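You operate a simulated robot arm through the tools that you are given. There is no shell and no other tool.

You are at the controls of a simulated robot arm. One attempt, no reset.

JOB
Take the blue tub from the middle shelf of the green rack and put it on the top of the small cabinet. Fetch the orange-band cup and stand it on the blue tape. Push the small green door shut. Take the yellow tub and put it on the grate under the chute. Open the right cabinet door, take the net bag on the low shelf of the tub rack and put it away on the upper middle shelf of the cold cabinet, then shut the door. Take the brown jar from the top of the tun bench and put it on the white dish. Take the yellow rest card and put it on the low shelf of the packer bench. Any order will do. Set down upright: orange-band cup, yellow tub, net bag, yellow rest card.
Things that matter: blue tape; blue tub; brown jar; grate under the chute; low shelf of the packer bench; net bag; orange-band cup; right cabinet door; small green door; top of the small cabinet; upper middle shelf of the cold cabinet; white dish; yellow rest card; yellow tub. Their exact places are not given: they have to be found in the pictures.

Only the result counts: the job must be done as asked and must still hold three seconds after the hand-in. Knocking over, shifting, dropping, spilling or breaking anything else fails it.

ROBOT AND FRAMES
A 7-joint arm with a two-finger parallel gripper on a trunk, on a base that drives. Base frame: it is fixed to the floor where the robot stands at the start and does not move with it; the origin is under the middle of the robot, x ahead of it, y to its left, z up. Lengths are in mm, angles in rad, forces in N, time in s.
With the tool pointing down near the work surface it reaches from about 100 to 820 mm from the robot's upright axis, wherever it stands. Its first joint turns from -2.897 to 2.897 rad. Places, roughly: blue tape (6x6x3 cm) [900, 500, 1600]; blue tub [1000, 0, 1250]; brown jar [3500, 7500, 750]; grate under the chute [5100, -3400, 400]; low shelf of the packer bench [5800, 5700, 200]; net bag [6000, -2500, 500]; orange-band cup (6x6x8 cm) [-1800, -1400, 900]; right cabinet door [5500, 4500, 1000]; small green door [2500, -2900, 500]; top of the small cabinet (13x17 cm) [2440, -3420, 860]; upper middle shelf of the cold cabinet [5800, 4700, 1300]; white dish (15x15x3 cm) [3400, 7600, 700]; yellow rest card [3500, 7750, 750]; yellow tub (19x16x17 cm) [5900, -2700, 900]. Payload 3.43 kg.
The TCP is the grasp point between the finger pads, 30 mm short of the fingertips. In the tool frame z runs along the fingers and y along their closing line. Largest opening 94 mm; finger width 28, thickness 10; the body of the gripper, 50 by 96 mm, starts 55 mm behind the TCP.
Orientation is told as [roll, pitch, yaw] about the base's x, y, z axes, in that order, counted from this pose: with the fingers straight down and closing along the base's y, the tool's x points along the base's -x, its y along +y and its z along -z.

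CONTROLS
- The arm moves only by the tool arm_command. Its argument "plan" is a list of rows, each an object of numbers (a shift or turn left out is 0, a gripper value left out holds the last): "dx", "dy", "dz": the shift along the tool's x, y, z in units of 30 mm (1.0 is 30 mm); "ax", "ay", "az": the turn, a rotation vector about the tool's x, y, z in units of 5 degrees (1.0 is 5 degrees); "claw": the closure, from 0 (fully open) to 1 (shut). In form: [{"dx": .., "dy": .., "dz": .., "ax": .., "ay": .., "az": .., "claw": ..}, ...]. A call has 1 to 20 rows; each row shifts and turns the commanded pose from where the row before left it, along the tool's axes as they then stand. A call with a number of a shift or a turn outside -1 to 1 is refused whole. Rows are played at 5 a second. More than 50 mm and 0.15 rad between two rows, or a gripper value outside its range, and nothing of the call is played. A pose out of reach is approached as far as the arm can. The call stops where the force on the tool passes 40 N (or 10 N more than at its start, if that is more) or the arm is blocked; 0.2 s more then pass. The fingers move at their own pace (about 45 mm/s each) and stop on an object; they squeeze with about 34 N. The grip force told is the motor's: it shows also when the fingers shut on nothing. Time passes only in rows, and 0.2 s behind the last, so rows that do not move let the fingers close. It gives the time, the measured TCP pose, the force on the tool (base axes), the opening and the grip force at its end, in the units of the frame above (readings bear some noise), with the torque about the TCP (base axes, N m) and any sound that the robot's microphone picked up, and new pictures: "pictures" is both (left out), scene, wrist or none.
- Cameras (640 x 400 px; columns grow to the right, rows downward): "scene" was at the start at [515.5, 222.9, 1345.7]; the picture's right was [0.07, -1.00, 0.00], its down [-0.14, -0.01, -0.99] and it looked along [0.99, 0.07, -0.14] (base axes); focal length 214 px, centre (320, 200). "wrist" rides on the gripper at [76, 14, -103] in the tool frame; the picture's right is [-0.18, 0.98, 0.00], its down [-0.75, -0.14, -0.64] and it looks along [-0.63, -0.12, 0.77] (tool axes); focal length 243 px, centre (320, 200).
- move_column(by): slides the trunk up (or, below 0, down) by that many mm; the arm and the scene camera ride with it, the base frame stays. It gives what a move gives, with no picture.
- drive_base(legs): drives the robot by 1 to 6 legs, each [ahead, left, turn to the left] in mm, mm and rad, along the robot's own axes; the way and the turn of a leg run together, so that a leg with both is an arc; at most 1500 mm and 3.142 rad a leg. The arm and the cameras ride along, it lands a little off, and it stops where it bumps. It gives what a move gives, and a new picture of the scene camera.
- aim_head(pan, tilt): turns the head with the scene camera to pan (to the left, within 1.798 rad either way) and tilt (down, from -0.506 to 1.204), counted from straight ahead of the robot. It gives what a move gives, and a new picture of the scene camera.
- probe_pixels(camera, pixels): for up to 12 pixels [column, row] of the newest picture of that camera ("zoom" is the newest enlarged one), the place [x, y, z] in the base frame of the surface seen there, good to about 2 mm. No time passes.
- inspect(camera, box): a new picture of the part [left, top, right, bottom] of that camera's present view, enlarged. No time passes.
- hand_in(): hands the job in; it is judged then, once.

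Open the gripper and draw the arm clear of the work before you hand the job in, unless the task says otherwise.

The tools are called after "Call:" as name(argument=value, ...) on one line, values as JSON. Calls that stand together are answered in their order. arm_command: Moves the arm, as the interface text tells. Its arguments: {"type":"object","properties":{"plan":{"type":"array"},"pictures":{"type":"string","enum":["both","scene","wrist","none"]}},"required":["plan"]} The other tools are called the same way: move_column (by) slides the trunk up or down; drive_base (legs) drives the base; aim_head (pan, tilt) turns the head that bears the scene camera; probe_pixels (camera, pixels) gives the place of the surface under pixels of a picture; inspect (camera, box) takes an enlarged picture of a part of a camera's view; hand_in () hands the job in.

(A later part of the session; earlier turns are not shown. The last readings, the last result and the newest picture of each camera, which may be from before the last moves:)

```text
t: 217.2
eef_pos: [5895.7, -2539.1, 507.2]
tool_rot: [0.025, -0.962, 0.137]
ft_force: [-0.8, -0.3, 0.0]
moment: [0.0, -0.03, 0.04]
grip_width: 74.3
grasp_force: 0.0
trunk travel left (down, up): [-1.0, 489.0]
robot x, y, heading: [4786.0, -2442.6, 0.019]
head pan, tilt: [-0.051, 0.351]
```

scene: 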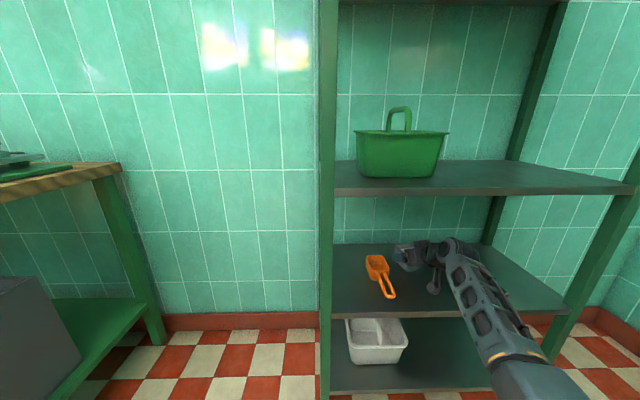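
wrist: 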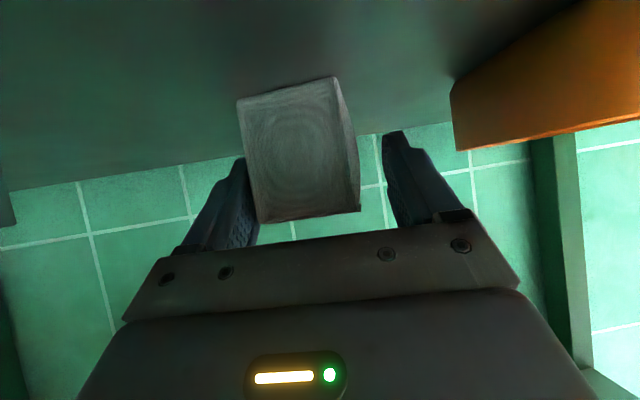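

The bag is closer to the right finger; I'll shift 6 mm right, lower 5 mm, and close.

Call:
arm_command(plan=[{"dy": -0.2, "dx": 0.14, "dz": 0.1}, {}, {"claw": 0.5}, {"claw": 1}, {"claw": 1}, {"claw": 1}, {"claw": 1}, {"claw": 1}])

```text
t: 219.0
eef_pos: [5896.1, -2546.5, 503.1]
tool_rot: [0.025, -0.963, 0.136]
ft_force: [1.3, -1.8, 2.8]
moment: [-0.13, 0.0, 0.07]
grip_width: 61.1
grasp_force: 33.7
trunk travel left (down, up): [-1.0, 489.0]
robot x, y, heading: [4785.6, -2444.0, 0.018]
head pan, tilt: [-0.051, 0.351]
```

scene: 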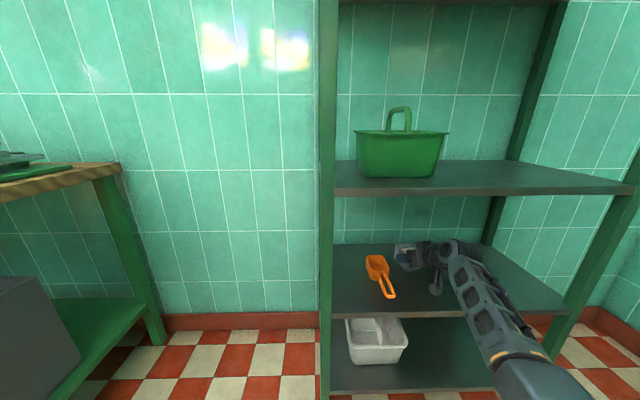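
wrist: 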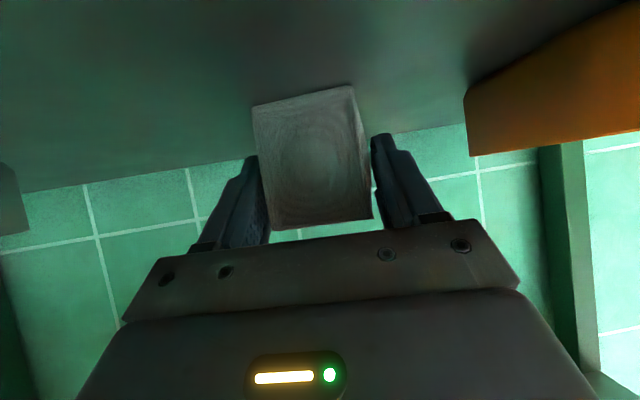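

Gripped at 61 mm with 34 N. I'll lift 25 mm and check the hold.

Call:
arm_command(plan=[{"dx": -0.27, "dz": -0.19}, {"dx": -0.27, "dz": -0.19}, {"dx": -0.27, "dz": -0.19}, {}])

Call:
inspect(camera="wrist", box=[180, 40, 460, 260])

```text
t: 220.0
eef_pos: [5896.7, -2547.5, 531.2]
tool_rot: [0.024, -0.962, 0.135]
ft_force: [0.0, -0.2, -1.7]
moment: [-0.01, 0.04, 0.01]
grip_width: 60.0
grasp_force: 33.9
trunk travel left (down, up): [-1.0, 489.0]
robot x, y, heading: [4789.8, -2439.5, 0.022]
head pan, tilt: [-0.051, 0.351]
```

scene: 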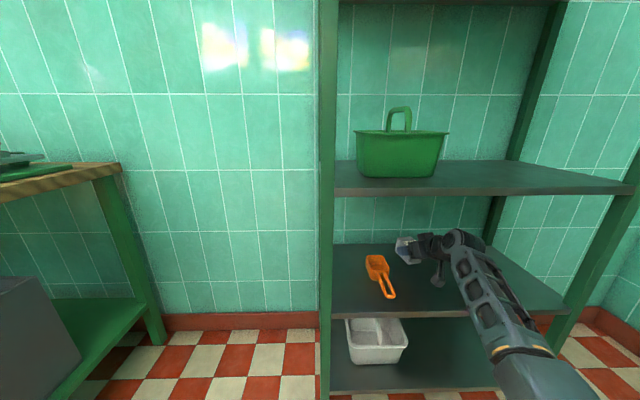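
wrist: 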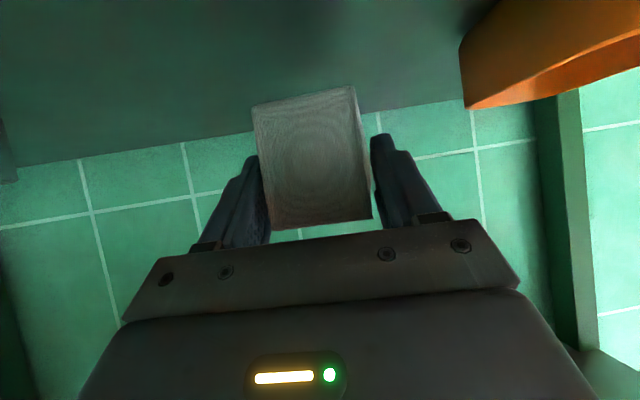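

```text
1.82 times, centred on (320, 150) of wrist
```

zoom: 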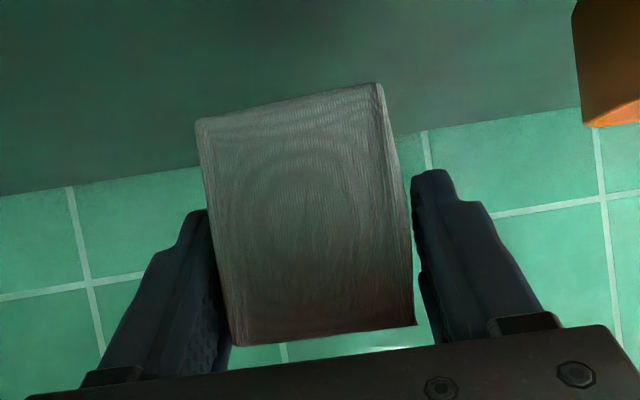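

The bag is held securely. I'll back out 450 mm, raise the trunk, and look along +y for the route to the cold cabinet.

Call:
drive_base(legs=[[-450, 0, 0]])

Call:
move_column(by=480)

Call:
aim_head(pan=1.5, tilt=0.25)

```text
t: 222.7
eef_pos: [5446.3, -2569.2, 530.9]
tool_rot: [0.024, -0.961, 0.122]
ft_force: [0.1, 0.2, -0.7]
moment: [-0.04, 0.04, 0.02]
grip_width: 60.4
grasp_force: 33.8
trunk travel left (down, up): [-1.0, 489.0]
robot x, y, heading: [4337.7, -2448.0, 0.007]
head pan, tilt: [-0.051, 0.351]
```

scene: 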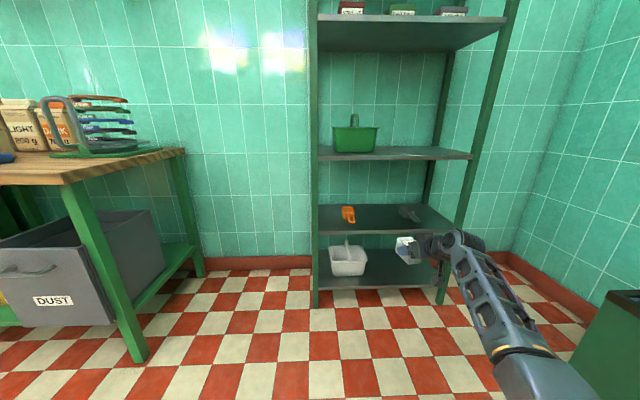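

```text
refused: 480 is not a number from -400 to 400
```

```text
t: 224.3
eef_pos: [5445.1, -2568.6, 531.4]
tool_rot: [0.024, -0.961, 0.123]
ft_force: [-0.5, -0.2, -1.9]
moment: [0.03, 0.02, 0.01]
grip_width: 60.0
grasp_force: 34.3
trunk travel left (down, up): [-1.0, 489.0]
robot x, y, heading: [4339.5, -2448.6, 0.008]
head pan, tilt: [1.499, 0.25]
```

scene: 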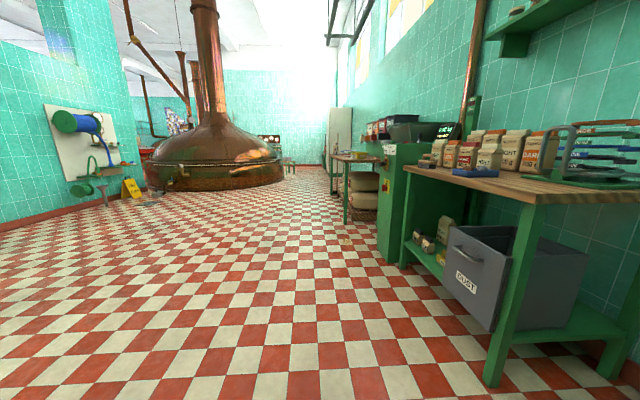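

A clear aisle leads north past the copper kettle to the white cabinet at (340,135). I'll probe key points.

Call:
probe_pixels(camera="scene", pixels=[[340, 130], [335, 190], [283, 175], [150, 185], [345, 222], [375, 220], [378, 250], [400, 262], [487, 385], [290, 160], [130, 190], [270, 140]])

Call:
move_column(by=400)

Call:
inspect(camera="scene", box=[240, 60, 420, 240])

```text
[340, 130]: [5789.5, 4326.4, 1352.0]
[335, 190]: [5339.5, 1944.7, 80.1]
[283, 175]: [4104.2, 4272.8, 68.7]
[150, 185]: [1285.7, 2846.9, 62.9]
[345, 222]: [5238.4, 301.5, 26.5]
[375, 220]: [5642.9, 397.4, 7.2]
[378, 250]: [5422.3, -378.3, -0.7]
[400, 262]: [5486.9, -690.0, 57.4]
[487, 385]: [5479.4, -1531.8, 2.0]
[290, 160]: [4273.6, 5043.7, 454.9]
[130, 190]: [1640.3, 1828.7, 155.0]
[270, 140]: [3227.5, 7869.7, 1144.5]
```

```text
t: 228.2
eef_pos: [5445.0, -2569.0, 930.8]
tool_rot: [0.024, -0.964, 0.124]
ft_force: [-0.1, 0.9, -1.4]
moment: [0.0, 0.07, -0.01]
grip_width: 60.2
grasp_force: 33.6
trunk travel left (down, up): [-401.0, 89.0]
robot x, y, heading: [4338.0, -2447.5, 0.001]
head pan, tilt: [1.499, 0.25]
```

```text
2.22 times, centred on (330, 150) of scene
```

zoom: 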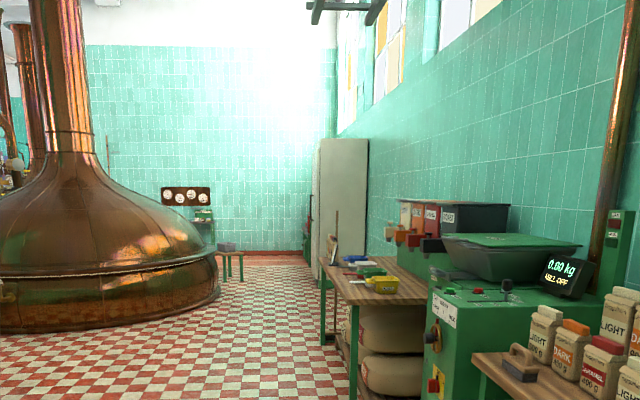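

Aisle: kettle's right edge is x≈4100–4270, tables end by y≈1945 at x≥5240. I'll turn to face +y, shift right to x≈4750 and drive north.

Call:
drive_base(legs=[[0, 0, 1.57], [1400, -200, 0], [1400, -200, 0]])

Call:
aim_head(pan=0.0, tilt=0.25)

```text
t: 245.9
eef_pos: [4748.3, 1515.2, 930.7]
tool_rot: [0.022, -0.962, 1.721]
ft_force: [-0.3, -0.4, -0.5]
moment: [-0.04, -0.01, 0.03]
grip_width: 60.0
grasp_force: 34.2
trunk travel left (down, up): [-401.0, 89.0]
robot x, y, heading: [4658.9, 404.4, 1.601]
head pan, tilt: [1.499, 0.25]
```

scene: 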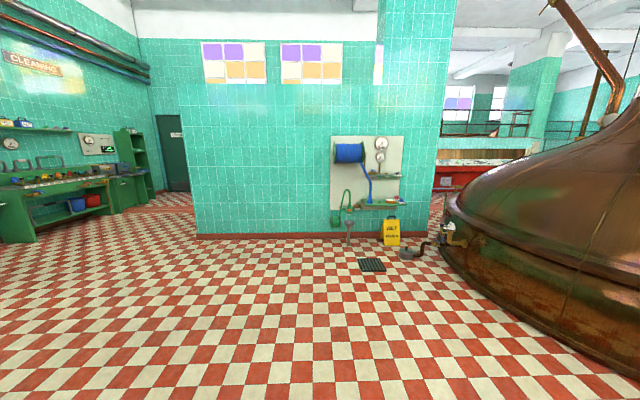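

```text
t: 247.5
eef_pos: [4748.8, 1514.8, 931.1]
tool_rot: [0.025, -0.961, 1.721]
ft_force: [0.3, -0.3, -1.8]
moment: [-0.02, -0.03, -0.01]
grip_width: 60.0
grasp_force: 34.1
trunk travel left (down, up): [-401.0, 89.0]
robot x, y, heading: [4661.1, 408.3, 1.608]
head pan, tilt: [0.0, 0.25]
```

scene: 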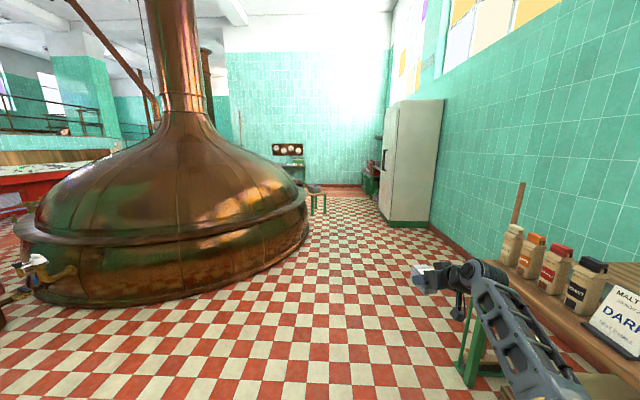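

I'll probe the kettle's edge, the stool beyond it, the cabinet and the table corner to choose the path.

Call:
probe_pixels(camera="scene", pixels=[[307, 228], [300, 260], [270, 275], [315, 212], [380, 215], [425, 222], [384, 155], [412, 150], [395, 110], [470, 370], [378, 178], [440, 105]])

Call:
inspect(camera="scene", box=[260, 80, 460, 250])

```text
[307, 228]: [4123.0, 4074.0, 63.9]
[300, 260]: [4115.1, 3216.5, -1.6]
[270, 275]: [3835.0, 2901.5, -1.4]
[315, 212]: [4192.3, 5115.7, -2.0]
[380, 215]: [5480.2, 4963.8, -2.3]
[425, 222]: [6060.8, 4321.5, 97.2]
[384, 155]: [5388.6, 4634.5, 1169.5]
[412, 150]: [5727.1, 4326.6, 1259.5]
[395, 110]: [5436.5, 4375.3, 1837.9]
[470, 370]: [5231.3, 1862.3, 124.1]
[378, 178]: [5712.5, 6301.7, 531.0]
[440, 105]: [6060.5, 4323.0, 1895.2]
```

```text
2.35 times, centred on (360, 165) of scene
```

zoom: 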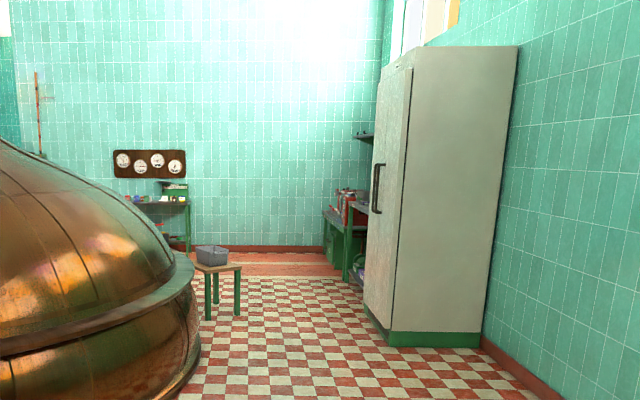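

Cabinet front is at x≈5440 with the right door's handle at (5389,4634,1170), hinge side at y≈4325. I need a free gripper to open it, so I'll find a spot to rest the bag; driving north for a closer look.

Call:
drive_base(legs=[[0, 0, -0.04], [1400, 0, 0], [1000, -50, 0]])

Call:
aim_head(pan=-0.2, tilt=0.25)

```text
t: 259.8
eef_pos: [4795.7, 3938.4, 929.9]
tool_rot: [0.023, -0.962, 1.716]
ft_force: [0.3, 0.0, -1.2]
moment: [-0.03, 0.0, -0.01]
grip_width: 59.9
grasp_force: 34.6
trunk travel left (down, up): [-401.0, 89.0]
robot x, y, heading: [4702.2, 2827.9, 1.6]
head pan, tilt: [0.0, 0.25]
```

scene: 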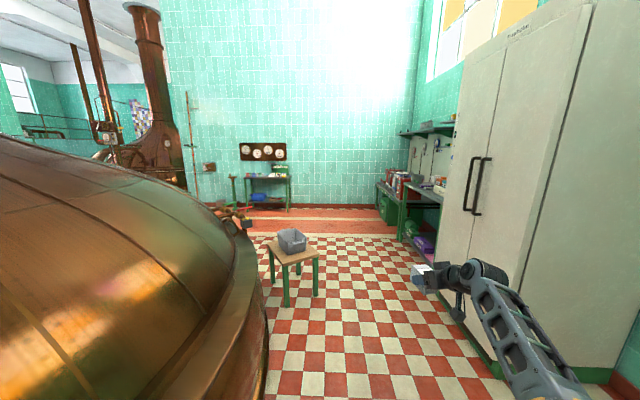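

```text
t: 260.5
eef_pos: [4795.9, 3937.7, 930.4]
tool_rot: [0.026, -0.961, 1.715]
ft_force: [0.4, 0.4, -1.4]
moment: [-0.04, -0.03, 0.03]
grip_width: 60.0
grasp_force: 34.0
trunk travel left (down, up): [-401.0, 89.0]
robot x, y, heading: [4701.9, 2825.4, 1.596]
head pan, tilt: [-0.201, 0.25]
```

scene: 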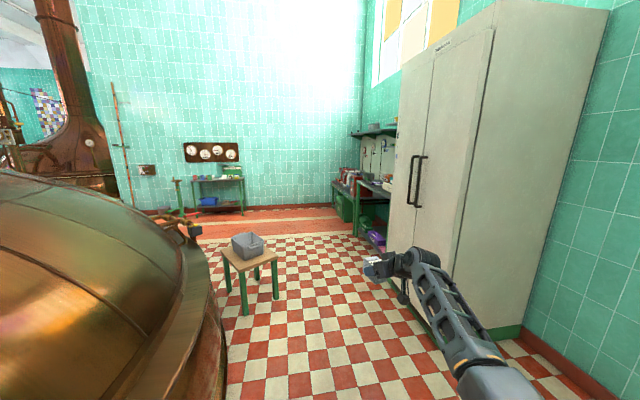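

Two door handles show near (415,180). I'll zoom and probe handles and the stool.

Call:
inspect(camera="scene", box=[380, 20, 520, 240])

Call:
probe_pixels(camera="scene", pixels=[[410, 157], [409, 203], [420, 156], [418, 205], [423, 180], [411, 180], [240, 265], [262, 258], [235, 250], [248, 245], [272, 255], [470, 250]])

```text
1.82 times, centred on (450, 130) of scene
```

zoom: 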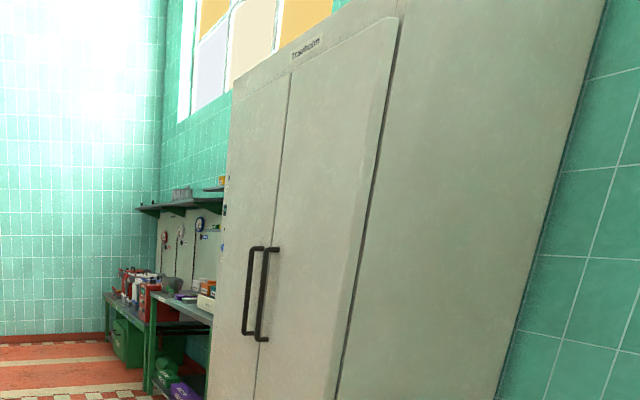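

```text
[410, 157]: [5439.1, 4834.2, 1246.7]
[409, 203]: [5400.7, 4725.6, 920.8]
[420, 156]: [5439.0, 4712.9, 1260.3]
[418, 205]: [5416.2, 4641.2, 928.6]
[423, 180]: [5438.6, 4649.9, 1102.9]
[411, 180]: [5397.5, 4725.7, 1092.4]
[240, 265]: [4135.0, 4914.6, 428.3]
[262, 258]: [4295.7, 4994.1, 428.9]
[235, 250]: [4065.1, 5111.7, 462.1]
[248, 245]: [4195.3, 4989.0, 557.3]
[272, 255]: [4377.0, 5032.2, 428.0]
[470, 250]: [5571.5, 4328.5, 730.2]
```

Right handle bar: x≈5400, y≈4641, z 925–1250; left at y≈4726. I'll check the stool top for free space.

Call:
inspect(camera="scene", box=[200, 215, 300, 320])

```text
3.81 times, centred on (250, 268) of scene
```

zoom: 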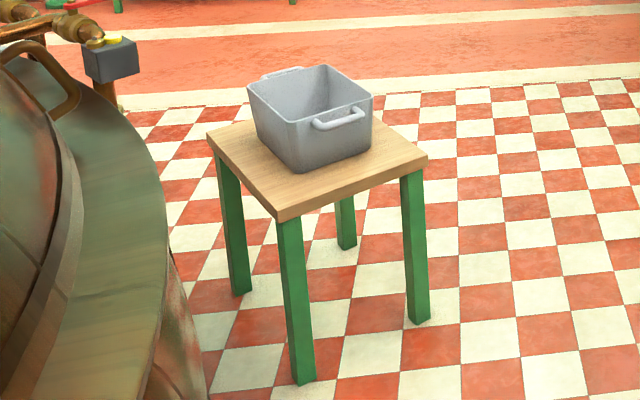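

The stool has a bin on it; I'll measure the free strip next to the bin.

Call:
probe_pixels(camera="zoom", pixels=[[280, 205], [420, 158], [212, 138], [300, 168], [370, 145], [375, 160], [340, 185], [395, 140], [380, 125], [310, 180], [372, 100], [250, 90]])

```text
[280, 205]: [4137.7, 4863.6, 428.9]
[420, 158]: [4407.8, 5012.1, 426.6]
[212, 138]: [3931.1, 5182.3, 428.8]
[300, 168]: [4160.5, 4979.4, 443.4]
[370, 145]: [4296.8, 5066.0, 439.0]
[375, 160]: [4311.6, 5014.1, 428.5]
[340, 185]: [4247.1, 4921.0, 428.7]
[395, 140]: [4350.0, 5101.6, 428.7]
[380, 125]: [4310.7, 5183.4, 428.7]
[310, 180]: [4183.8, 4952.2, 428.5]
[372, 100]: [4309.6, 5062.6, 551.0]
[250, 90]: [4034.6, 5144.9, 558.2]
```

The front strip of the stool top is about 90–100 mm deep and 308 long: room for the bag at about (4331,5021). I'll drive to a pre-position southeast of the stool and turn to face it.

Call:
drive_base(legs=[[940, -200, 0], [0, 0, 0.47]])

Call:
aim_head(pan=0.0, tilt=0.45)

```text
t: 266.9
eef_pos: [4431.5, 4811.9, 931.4]
tool_rot: [0.024, -0.962, 2.201]
ft_force: [0.4, 0.0, -0.8]
moment: [-0.02, 0.02, 0.01]
grip_width: 59.8
grasp_force: 34.3
trunk travel left (down, up): [-401.0, 89.0]
robot x, y, heading: [4866.4, 3781.9, 2.078]
head pan, tilt: [-0.201, 0.25]
```

scene: 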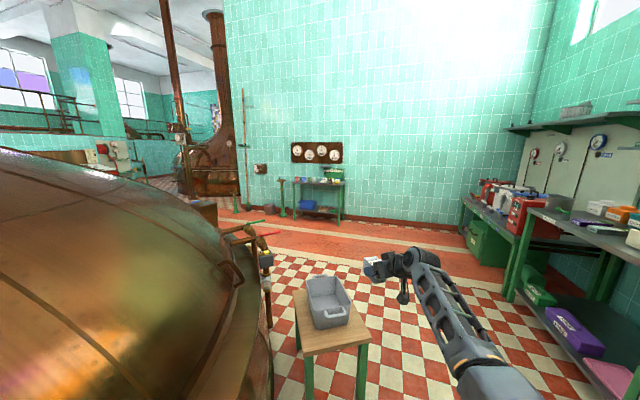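

```text
t: 267.6
eef_pos: [4431.8, 4813.1, 930.7]
tool_rot: [0.023, -0.961, 2.201]
ft_force: [-0.5, -0.5, -1.8]
moment: [-0.04, -0.04, -0.02]
grip_width: 59.9
grasp_force: 33.9
trunk travel left (down, up): [-401.0, 89.0]
robot x, y, heading: [4864.9, 3786.2, 2.081]
head pan, tilt: [0.0, 0.45]
```

scene: 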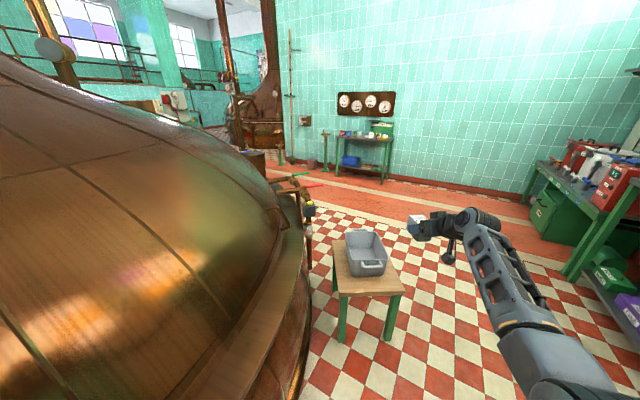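

The stool is ahead at (370,285). I'll zoom in and probe its front strip exactly.

Call:
inspect(camera="scene", box=[310, 220, 430, 320])

```text
4.00 times, centred on (370, 270) of scene
```

zoom: 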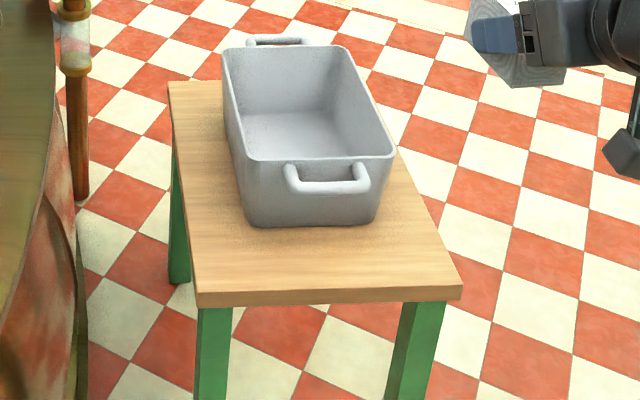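

Call:
probe_pixels(camera="zoom", pixels=[[198, 288], [458, 282], [250, 226], [372, 222], [327, 190], [365, 185], [400, 160], [330, 260], [395, 255], [385, 228]])

```text
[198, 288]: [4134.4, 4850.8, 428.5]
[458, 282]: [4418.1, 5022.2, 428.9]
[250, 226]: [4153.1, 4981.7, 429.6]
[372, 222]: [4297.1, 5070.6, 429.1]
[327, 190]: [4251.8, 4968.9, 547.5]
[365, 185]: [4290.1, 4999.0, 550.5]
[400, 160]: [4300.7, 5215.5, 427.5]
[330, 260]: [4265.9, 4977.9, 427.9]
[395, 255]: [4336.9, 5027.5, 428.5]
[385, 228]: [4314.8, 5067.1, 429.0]
```

The bin's handle overhangs part of the strip, so I'll use the right end: target (4338,5026). I lower the trunk 390 mm, then drive ahead 232 and right 22.

Call:
move_column(by=-390)

Call:
drive_base(legs=[[232, -22, 0]])

Call:
aim_head(pan=-0.1, tilt=0.5)

```text
t: 271.4
eef_pos: [4431.5, 4812.8, 541.1]
tool_rot: [0.025, -0.961, 2.203]
ft_force: [-0.9, -0.6, -1.6]
moment: [-0.03, 0.0, 0.03]
grip_width: 60.0
grasp_force: 33.9
trunk travel left (down, up): [-11.0, 479.0]
robot x, y, heading: [4868.2, 3787.9, 2.084]
head pan, tilt: [0.0, 0.45]
```

```text
t: 273.1
eef_pos: [4340.2, 5020.8, 540.5]
tool_rot: [0.023, -0.961, 2.202]
ft_force: [0.1, -1.2, -1.4]
moment: [-0.02, -0.04, -0.03]
grip_width: 60.0
grasp_force: 33.9
trunk travel left (down, up): [-11.0, 479.0]
robot x, y, heading: [4774.3, 3994.4, 2.085]
head pan, tilt: [0.0, 0.45]
```

scene: 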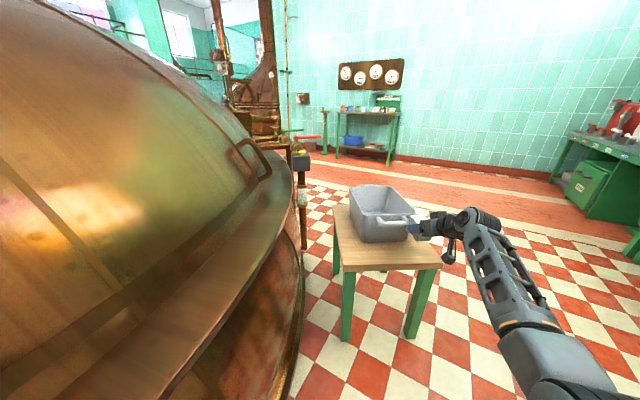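

```text
t: 273.8
eef_pos: [4339.0, 5019.5, 540.5]
tool_rot: [0.023, -0.961, 2.2]
ft_force: [0.6, -1.1, -1.4]
moment: [0.0, 0.0, 0.0]
grip_width: 60.0
grasp_force: 34.3
trunk travel left (down, up): [-11.0, 479.0]
robot x, y, heading: [4774.4, 3990.0, 2.083]
head pan, tilt: [-0.099, 0.499]
```

scene: 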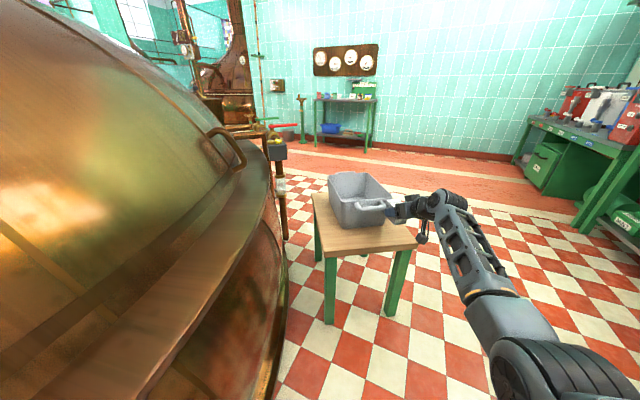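

I'll zoom in to check the bag relative to the bin's handle before lowering.

Call:
inspect(camera="scene", box=[310, 160, 470, 270])

Call:
inspect(camera="wrist", box=[100, 0, 640, 340])

```text
3.64 times, centred on (390, 215) of scene
```

zoom: 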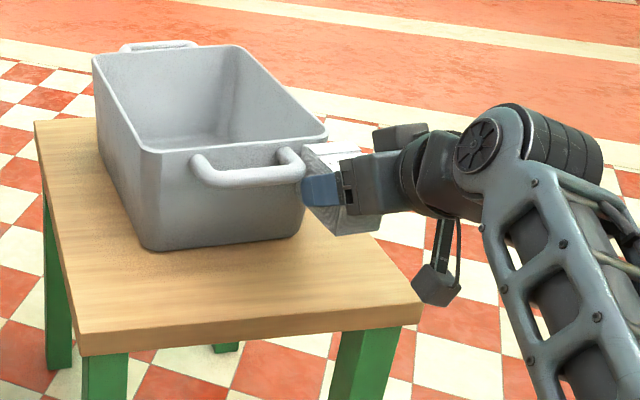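

```text
1.18 times, centred on (370, 170) of wrist
```

zoom: 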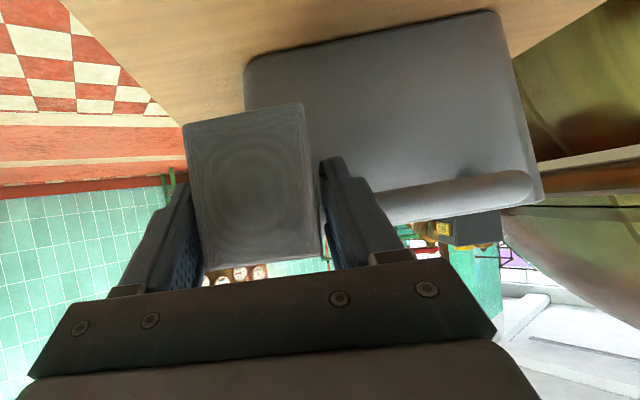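

The left finger is very close to the bin's handle end, so I'll shift 18 mm right first, then check again.

Call:
arm_command(plan=[{"dy": -0.3}, {"dy": -0.3}, {}], pictures="none")

Call:
inspect(camera="wrist", box=[100, 0, 640, 340])

Call:
inspect(camera="scene", box=[310, 160, 470, 270])

```text
t: 274.6
eef_pos: [4353.9, 5030.4, 540.0]
tool_rot: [0.024, -0.964, 2.204]
ft_force: [-0.1, 0.1, -1.4]
moment: [0.0, -0.03, 0.0]
grip_width: 60.0
grasp_force: 34.4
trunk travel left (down, up): [-11.0, 479.0]
robot x, y, heading: [4775.8, 3996.1, 2.089]
head pan, tilt: [-0.099, 0.499]
```

```text
1.18 times, centred on (370, 170) of wrist
```

zoom: 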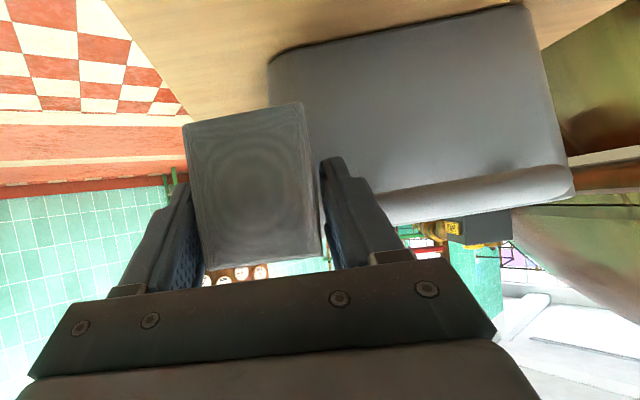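

```text
3.64 times, centred on (390, 215) of scene
```

zoom: 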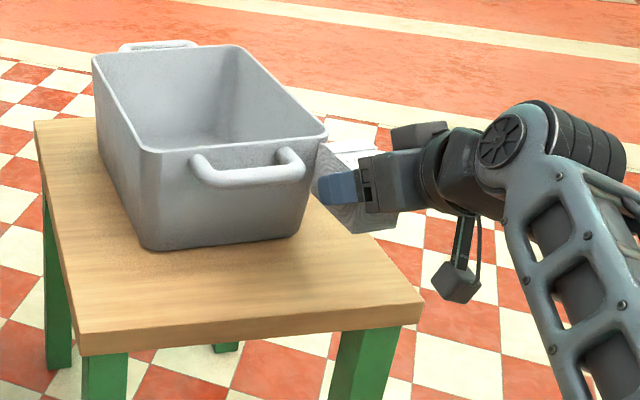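

The finger is now clear. I'll lower 62 mm in steps toward the stool top.

Call:
arm_command(plan=[{"dx": 0.4, "dz": 0.28}, {"dx": 0.4, "dz": 0.28}, {"dx": 0.4, "dz": 0.28}, {"dx": 0.3, "dz": 0.21}, {"dx": 0.2, "dz": 0.14}, {}], pictures="none")

Call:
arm_command(plan=[{"dx": 0.06, "dz": 0.042}, {}, {"dx": 0.06, "dz": 0.042}, {}], pictures="scene")

```text
t: 276.0
eef_pos: [4353.7, 5030.4, 478.2]
tool_rot: [0.024, -0.961, 2.203]
ft_force: [-0.6, 0.1, -1.7]
moment: [-0.05, 0.0, -0.02]
grip_width: 59.7
grasp_force: 34.5
trunk travel left (down, up): [-11.0, 479.0]
robot x, y, heading: [4775.6, 3992.0, 2.087]
head pan, tilt: [-0.099, 0.499]
```

```text
t: 277.0
eef_pos: [4354.6, 5029.4, 473.0]
tool_rot: [0.027, -0.962, 2.201]
ft_force: [0.1, 0.5, -1.4]
moment: [-0.04, -0.03, -0.03]
grip_width: 59.7
grasp_force: 33.7
trunk travel left (down, up): [-11.0, 479.0]
robot x, y, heading: [4771.8, 3999.2, 2.088]
head pan, tilt: [-0.099, 0.499]
```

scene: 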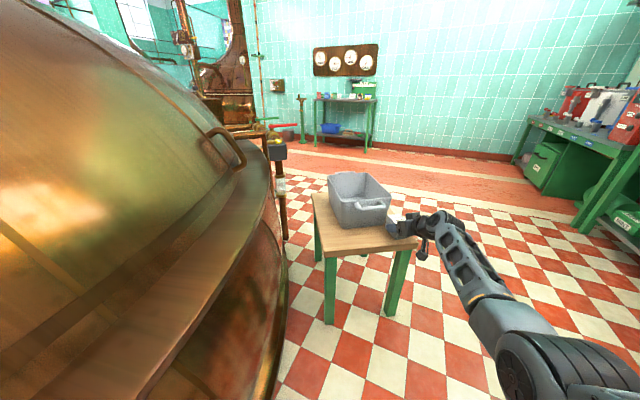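

No contact yet at 473; I'll keep lowering in 2 mm steps.

Call:
arm_command(plan=[{"dx": 0.05, "dz": 0.036}, {}, {"dx": 0.05, "dz": 0.036}, {}, {"dx": 0.05, "dz": 0.036}, {}], pictures="none")

Call:
inspect(camera="scene", box=[340, 180, 450, 270])

```text
t: 278.4
eef_pos: [4352.6, 5031.4, 472.5]
tool_rot: [0.021, -0.966, 2.206]
ft_force: [-3.2, -4.4, 27.9]
moment: [0.4, -0.3, 0.13]
grip_width: 60.0
grasp_force: 34.1
trunk travel left (down, up): [-11.0, 479.0]
robot x, y, heading: [4772.6, 3995.0, 2.086]
head pan, tilt: [-0.099, 0.499]
```

```text
4.44 times, centred on (395, 225) of scene
```

zoom: 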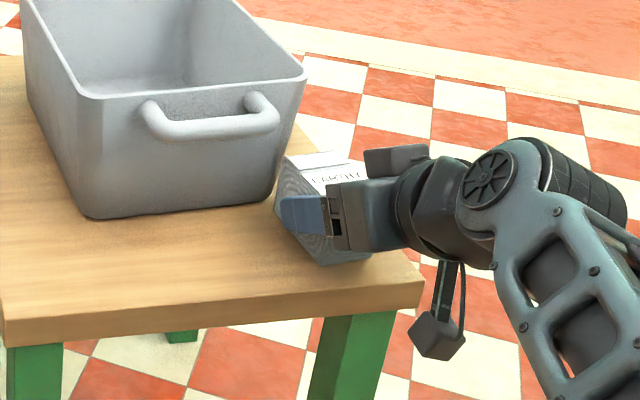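

Contact (28 N) at z≈472. I'll ease up slightly and open the fingers partway.

Call:
arm_command(plan=[{"dx": -0.06, "dz": -0.042}, {}, {"claw": 0.3}, {"claw": 0.2}, {"claw": 0.1}, {"claw": 0.1}])

Call:
inspect(camera="scene", box=[340, 180, 450, 270])

```text
t: 279.8
eef_pos: [4353.7, 5029.7, 470.5]
tool_rot: [0.026, -0.962, 2.199]
ft_force: [-0.1, -0.8, 0.3]
moment: [0.01, -0.01, -0.02]
grip_width: 84.6
grasp_force: 0.0
trunk travel left (down, up): [-11.0, 479.0]
robot x, y, heading: [4779.4, 3995.9, 2.088]
head pan, tilt: [-0.099, 0.499]
```

scene: 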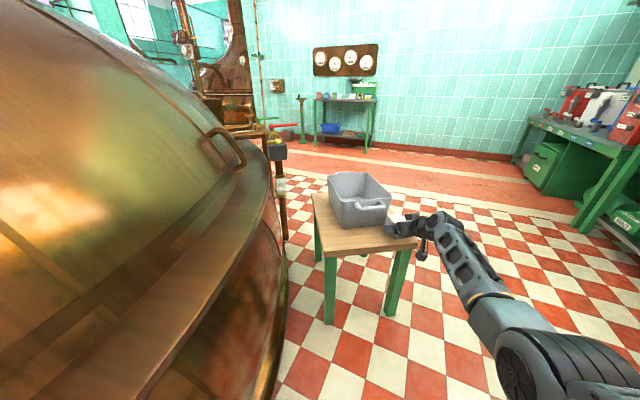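
wrist: 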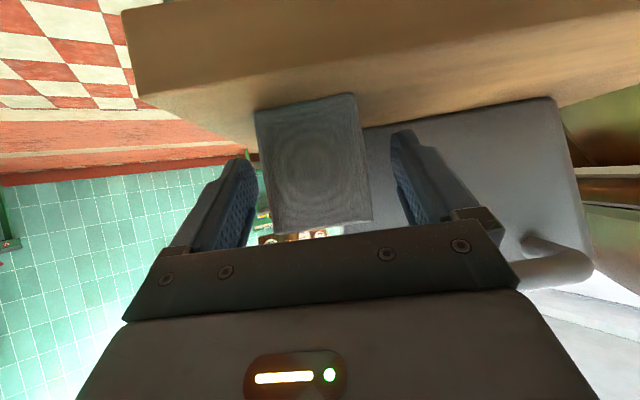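

```text
4.44 times, centred on (395, 225) of scene
```

zoom: 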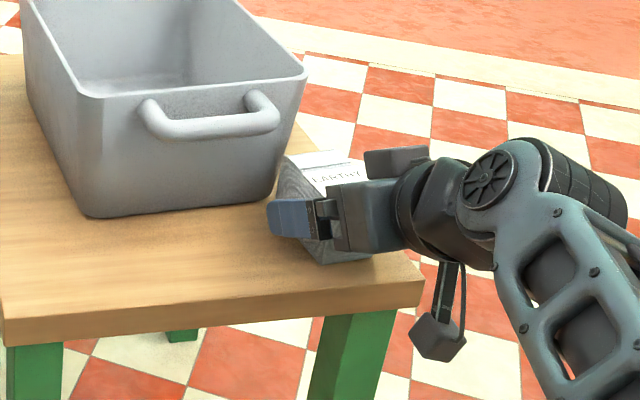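

Released; the bag rests on the stool. I'll withdraw the gripper straight back along its axis and look.

Call:
arm_command(plan=[{"dz": -0.7}, {"dz": -1}, {"dz": -1}, {"dz": -1}, {"dz": -1}, {"dz": -1}], pictures="scene")

Call:
inspect(camera="scene", box=[340, 180, 450, 270])

```text
t: 281.2
eef_pos: [4440.9, 4919.6, 568.1]
tool_rot: [0.025, -0.962, 2.2]
ft_force: [0.0, 0.0, 0.0]
moment: [-0.03, -0.01, 0.0]
grip_width: 84.6
grasp_force: 0.1
trunk travel left (down, up): [-11.0, 479.0]
robot x, y, heading: [4774.3, 3994.3, 2.087]
head pan, tilt: [-0.099, 0.499]
```

scene: 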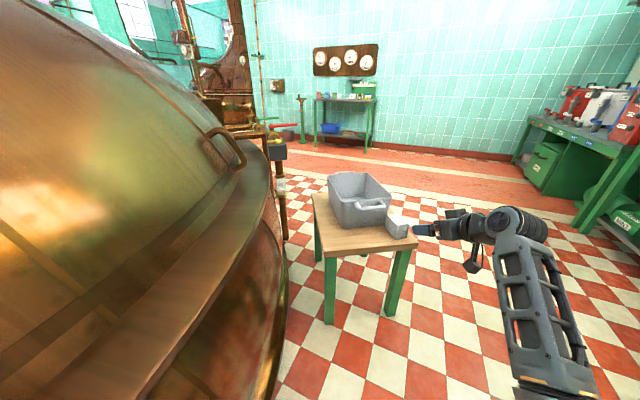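

```text
4.44 times, centred on (395, 225) of scene
```

zoom: 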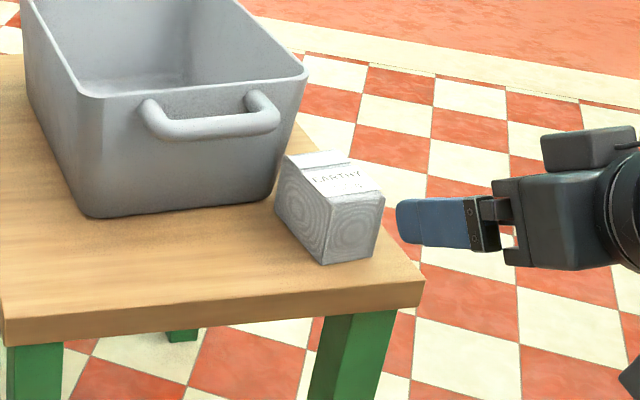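

The bag stands upright on the stool, ready to be fetched later. Now I'll raise the trunk, back away south, and turn to face the cabinet's right door.

Call:
move_column(by=400)

Call:
drive_base(legs=[[-367, 266, 0], [0, 0, -1.287]])

Call:
aim_head(pan=0.1, tilt=0.2)

```text
t: 285.0
eef_pos: [4439.8, 4919.1, 967.1]
tool_rot: [0.026, -0.961, 2.202]
ft_force: [0.1, -0.1, -0.2]
moment: [0.0, 0.0, 0.0]
grip_width: 84.6
grasp_force: 0.0
trunk travel left (down, up): [-411.0, 79.0]
robot x, y, heading: [4773.2, 3995.9, 2.086]
head pan, tilt: [-0.099, 0.499]
```

```text
t: 291.1
eef_pos: [5543.2, 4080.2, 967.5]
tool_rot: [0.025, -0.96, 0.869]
ft_force: [-0.1, -0.2, 0.1]
moment: [0.03, 0.01, 0.04]
grip_width: 84.7
grasp_force: 0.0
trunk travel left (down, up): [-411.0, 79.0]
robot x, y, heading: [4726.1, 3532.4, 0.756]
head pan, tilt: [-0.099, 0.499]
```

scene: 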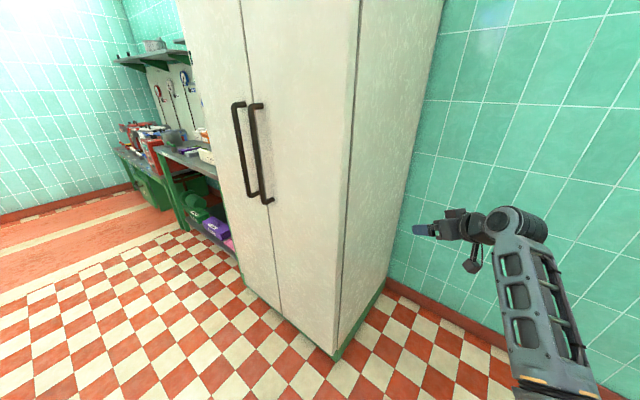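

```text
t: 291.9
eef_pos: [5543.0, 4080.4, 967.7]
tool_rot: [0.025, -0.96, 0.87]
ft_force: [1.0, -0.3, 0.7]
moment: [0.01, 0.01, -0.01]
grip_width: 84.7
grasp_force: 0.0
trunk travel left (down, up): [-411.0, 79.0]
robot x, y, heading: [4721.7, 3537.4, 0.755]
head pan, tilt: [0.099, 0.201]
```

scene: 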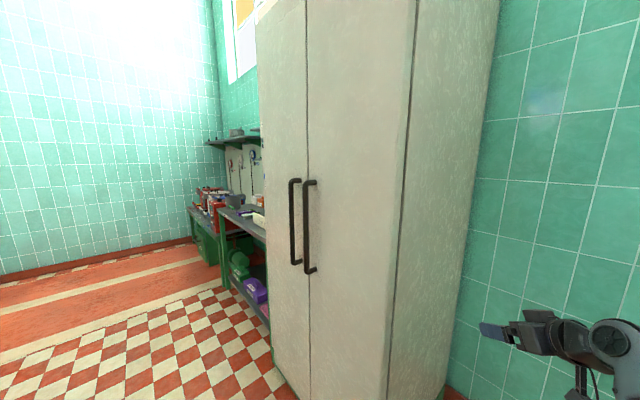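

Good view of the doors and handles at (295,220) and (310,225). I'll zoom and probe the right handle exactly and the door edges.

Call:
inspect(camera="scene", box=[260, 160, 430, 290])

Call:
probe_pixels(camera="scene", pixels=[[307, 200], [307, 230], [307, 260], [312, 182], [312, 270], [293, 220], [309, 150], [330, 150], [390, 150], [405, 150], [412, 200], [392, 350]])

```text
3.08 times, centred on (345, 225) of scene
```

zoom: 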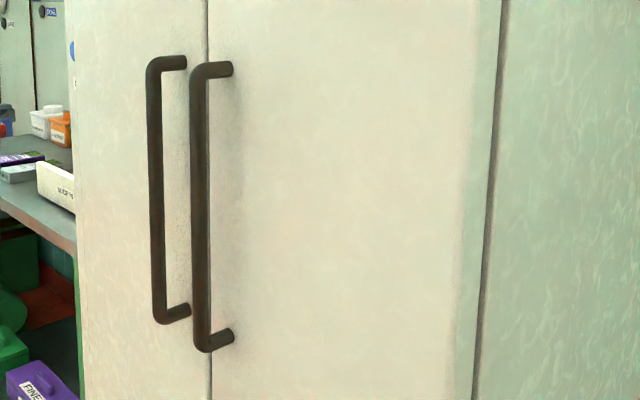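

```text
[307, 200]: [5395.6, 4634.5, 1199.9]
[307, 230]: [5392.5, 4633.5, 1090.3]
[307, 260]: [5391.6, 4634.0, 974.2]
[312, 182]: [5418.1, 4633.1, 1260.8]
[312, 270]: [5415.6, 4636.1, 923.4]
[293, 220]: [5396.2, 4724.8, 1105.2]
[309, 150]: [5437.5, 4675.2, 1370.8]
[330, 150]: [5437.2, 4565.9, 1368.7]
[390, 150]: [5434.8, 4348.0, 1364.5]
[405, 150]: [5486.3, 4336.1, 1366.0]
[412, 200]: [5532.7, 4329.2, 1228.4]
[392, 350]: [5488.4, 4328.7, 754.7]
```

Right handle bar centre ≈ (5400,4640), z 925–1260, door face x≈5437, hinge near (5480,4335). I'll reorient the tool here: yaw -24°, pitch to 75°, raise to z≈1090.

Call:
arm_command(plan=[{"ax": 0.786, "az": 0.551}, {"ax": 0.786, "az": 0.551}, {"ax": 0.786, "az": 0.551}, {"ax": 0.786, "az": 0.551}, {"ax": 0.786, "az": 0.551}, {"ay": -1}, {"ay": -1}, {"ay": -1}, {"ay": -1}, {}], pictures="scene")

```text
t: 294.1
eef_pos: [5543.5, 4081.7, 968.6]
tool_rot: [0.055, -1.305, 0.421]
ft_force: [0.3, -0.1, 0.0]
moment: [-0.02, -0.01, 0.01]
grip_width: 84.7
grasp_force: 0.1
trunk travel left (down, up): [-411.0, 79.0]
robot x, y, heading: [4727.0, 3536.2, 0.758]
head pan, tilt: [0.099, 0.201]
```

scene: 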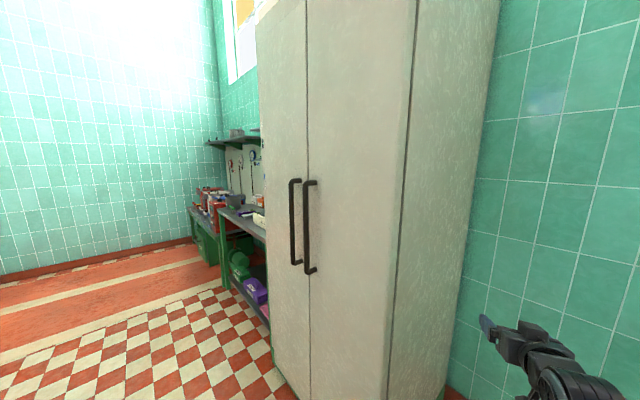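

Reorientation worked (yaw 0.42, pitch 75°). To keep the base away from the kettle, I'll retract the arm about 170 mm, yaw a bit, and narrow the fingers.

Call:
arm_command(plan=[{"dx": 0.233, "dz": -0.858, "dy": -0.311, "claw": 0.5}, {"dx": 0.233, "dz": -0.858, "dy": -0.311, "claw": 0.5}, {"dx": 0.233, "dz": -0.858, "dy": -0.311, "claw": 0.5}, {"dx": 0.233, "dz": -0.858, "dy": -0.311, "claw": 0.5}, {"dx": 0.233, "dz": -0.858, "dy": -0.311, "claw": 0.5}, {"dx": 0.233, "dz": -0.858, "dy": -0.311, "claw": 0.5}, {"ax": 0.84, "az": 0.23}, {"ax": 0.84, "az": 0.23}, {}], pictures="none")

Call:
move_column(by=79)

```text
t: 296.1
eef_pos: [5426.5, 3957.6, 966.6]
tool_rot: [0.054, -1.301, 0.269]
ft_force: [0.4, 0.3, 0.2]
moment: [0.0, 0.01, 0.0]
grip_width: 46.9
grasp_force: 0.0
trunk travel left (down, up): [-411.0, 79.0]
robot x, y, heading: [4728.9, 3537.4, 0.756]
head pan, tilt: [0.099, 0.201]
```

```text
t: 297.2
eef_pos: [5427.1, 3957.4, 1046.4]
tool_rot: [0.055, -1.301, 0.27]
ft_force: [0.0, 0.8, -0.8]
moment: [0.01, 0.04, -0.03]
grip_width: 46.8
grasp_force: 0.0
trunk travel left (down, up): [-490.0, 0.0]
robot x, y, heading: [4724.3, 3537.9, 0.755]
head pan, tilt: [0.099, 0.201]
```

TCP is now at robot-relative (800,-176). I'll turn to heading 1.0 and drive to the pre-grasp in front of the handle.

Call:
drive_base(legs=[[0, 0, 0.245], [401, 250, 0]])

Call:
aim_head(pan=-0.2, tilt=0.35)

Call:
arm_command(plan=[{}])

```text
t: 300.9
eef_pos: [5319.6, 4584.4, 1046.2]
tool_rot: [0.055, -1.302, 0.504]
ft_force: [-0.8, -0.7, 1.1]
moment: [0.03, 0.0, 0.02]
grip_width: 47.1
grasp_force: 0.1
trunk travel left (down, up): [-490.0, 0.0]
robot x, y, heading: [4733.4, 4011.6, 0.992]
head pan, tilt: [0.099, 0.201]
```

scene: 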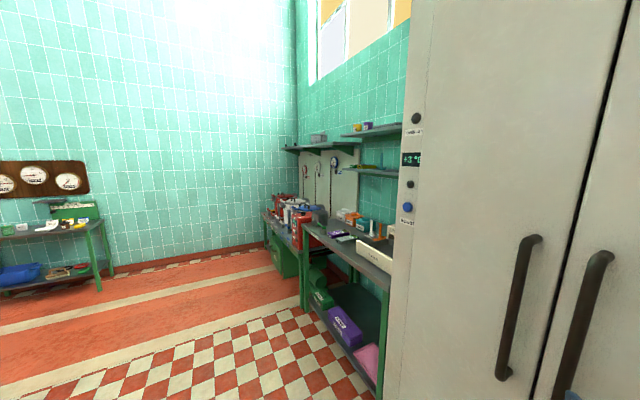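

```text
t: 301.7
eef_pos: [5319.3, 4584.0, 1046.5]
tool_rot: [0.055, -1.302, 0.502]
ft_force: [-0.4, -0.2, 0.0]
moment: [0.03, 0.0, 0.03]
grip_width: 46.8
grasp_force: 0.1
trunk travel left (down, up): [-490.0, 0.0]
robot x, y, heading: [4735.3, 4016.4, 0.991]
head pan, tilt: [-0.201, 0.351]
```

scene: 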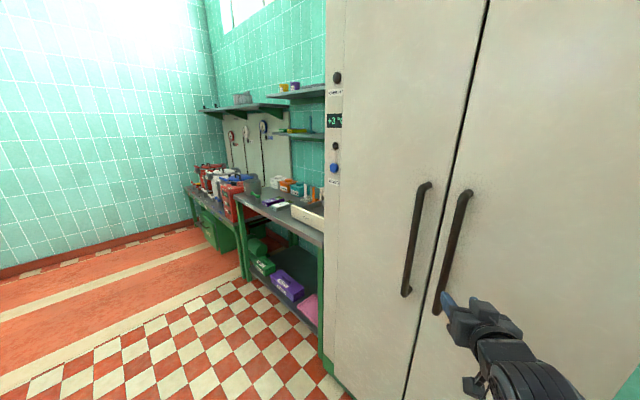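

```text
t: 302.1
eef_pos: [5319.6, 4585.4, 1046.7]
tool_rot: [0.053, -1.302, 0.503]
ft_force: [0.1, -0.2, -1.1]
moment: [0.03, 0.01, 0.01]
grip_width: 47.2
grasp_force: 0.1
trunk travel left (down, up): [-490.0, 0.0]
robot x, y, heading: [4734.9, 4011.1, 0.988]
head pan, tilt: [-0.201, 0.351]
```

scene: 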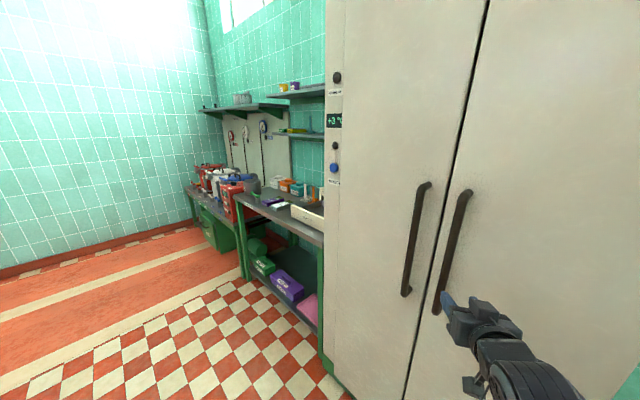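
wrist: 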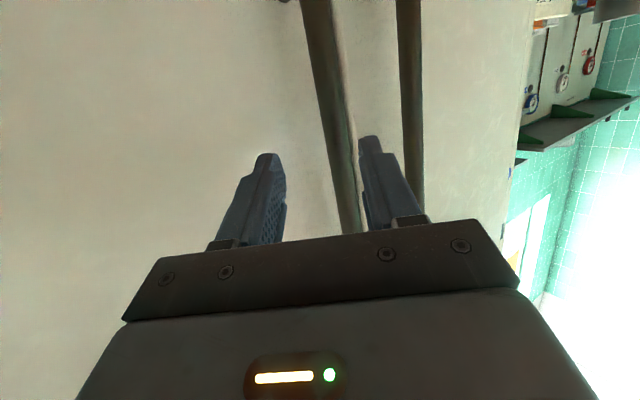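

The right handle passes between the fingers in the wrist view, nearer the image-right finger. I'll probe the bar for exact position.

Call:
probe_pixels(camera="wrist", pixels=[[330, 100], [335, 130], [341, 160], [347, 190], [350, 215], [410, 100], [300, 150]])

Call:
probe_pixels(camera="scene", pixels=[[455, 230], [448, 262], [460, 205], [443, 295], [415, 240]])

```text
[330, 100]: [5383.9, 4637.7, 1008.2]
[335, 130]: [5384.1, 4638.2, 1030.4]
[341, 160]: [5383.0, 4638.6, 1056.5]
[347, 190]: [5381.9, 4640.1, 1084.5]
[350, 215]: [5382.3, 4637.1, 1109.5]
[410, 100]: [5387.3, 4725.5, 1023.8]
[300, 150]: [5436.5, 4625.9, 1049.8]
```

```text
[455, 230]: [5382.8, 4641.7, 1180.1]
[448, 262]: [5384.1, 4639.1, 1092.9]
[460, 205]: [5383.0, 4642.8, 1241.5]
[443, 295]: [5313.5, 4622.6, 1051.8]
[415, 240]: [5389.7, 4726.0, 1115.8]
```

Bar centre ≈ (5392,4642). I'll shift 15 mm left and advance 80 mm so the bar sits between the fingers.

Call:
arm_command(plan=[{"dy": 0.5}, {"dx": -0.24, "dz": 0.87}, {"dx": -0.24, "dz": 0.87}, {"dx": -0.24, "dz": 0.87}, {}])

```text
t: 303.3
eef_pos: [5379.6, 4639.7, 1046.7]
tool_rot: [0.052, -1.302, 0.506]
ft_force: [-0.1, -0.1, -0.1]
moment: [-0.01, -0.02, 0.02]
grip_width: 47.0
grasp_force: 0.0
trunk travel left (down, up): [-490.0, 0.0]
robot x, y, heading: [4732.5, 4012.8, 0.992]
head pan, tilt: [-0.201, 0.351]
```

scene: 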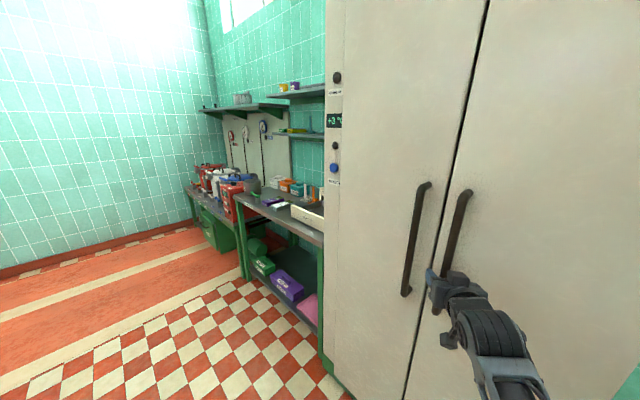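
wrist: 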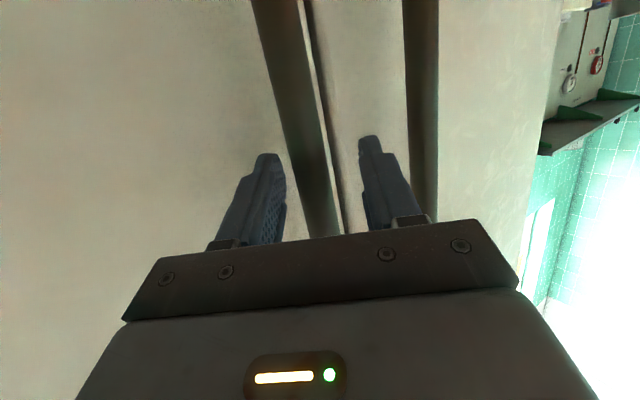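

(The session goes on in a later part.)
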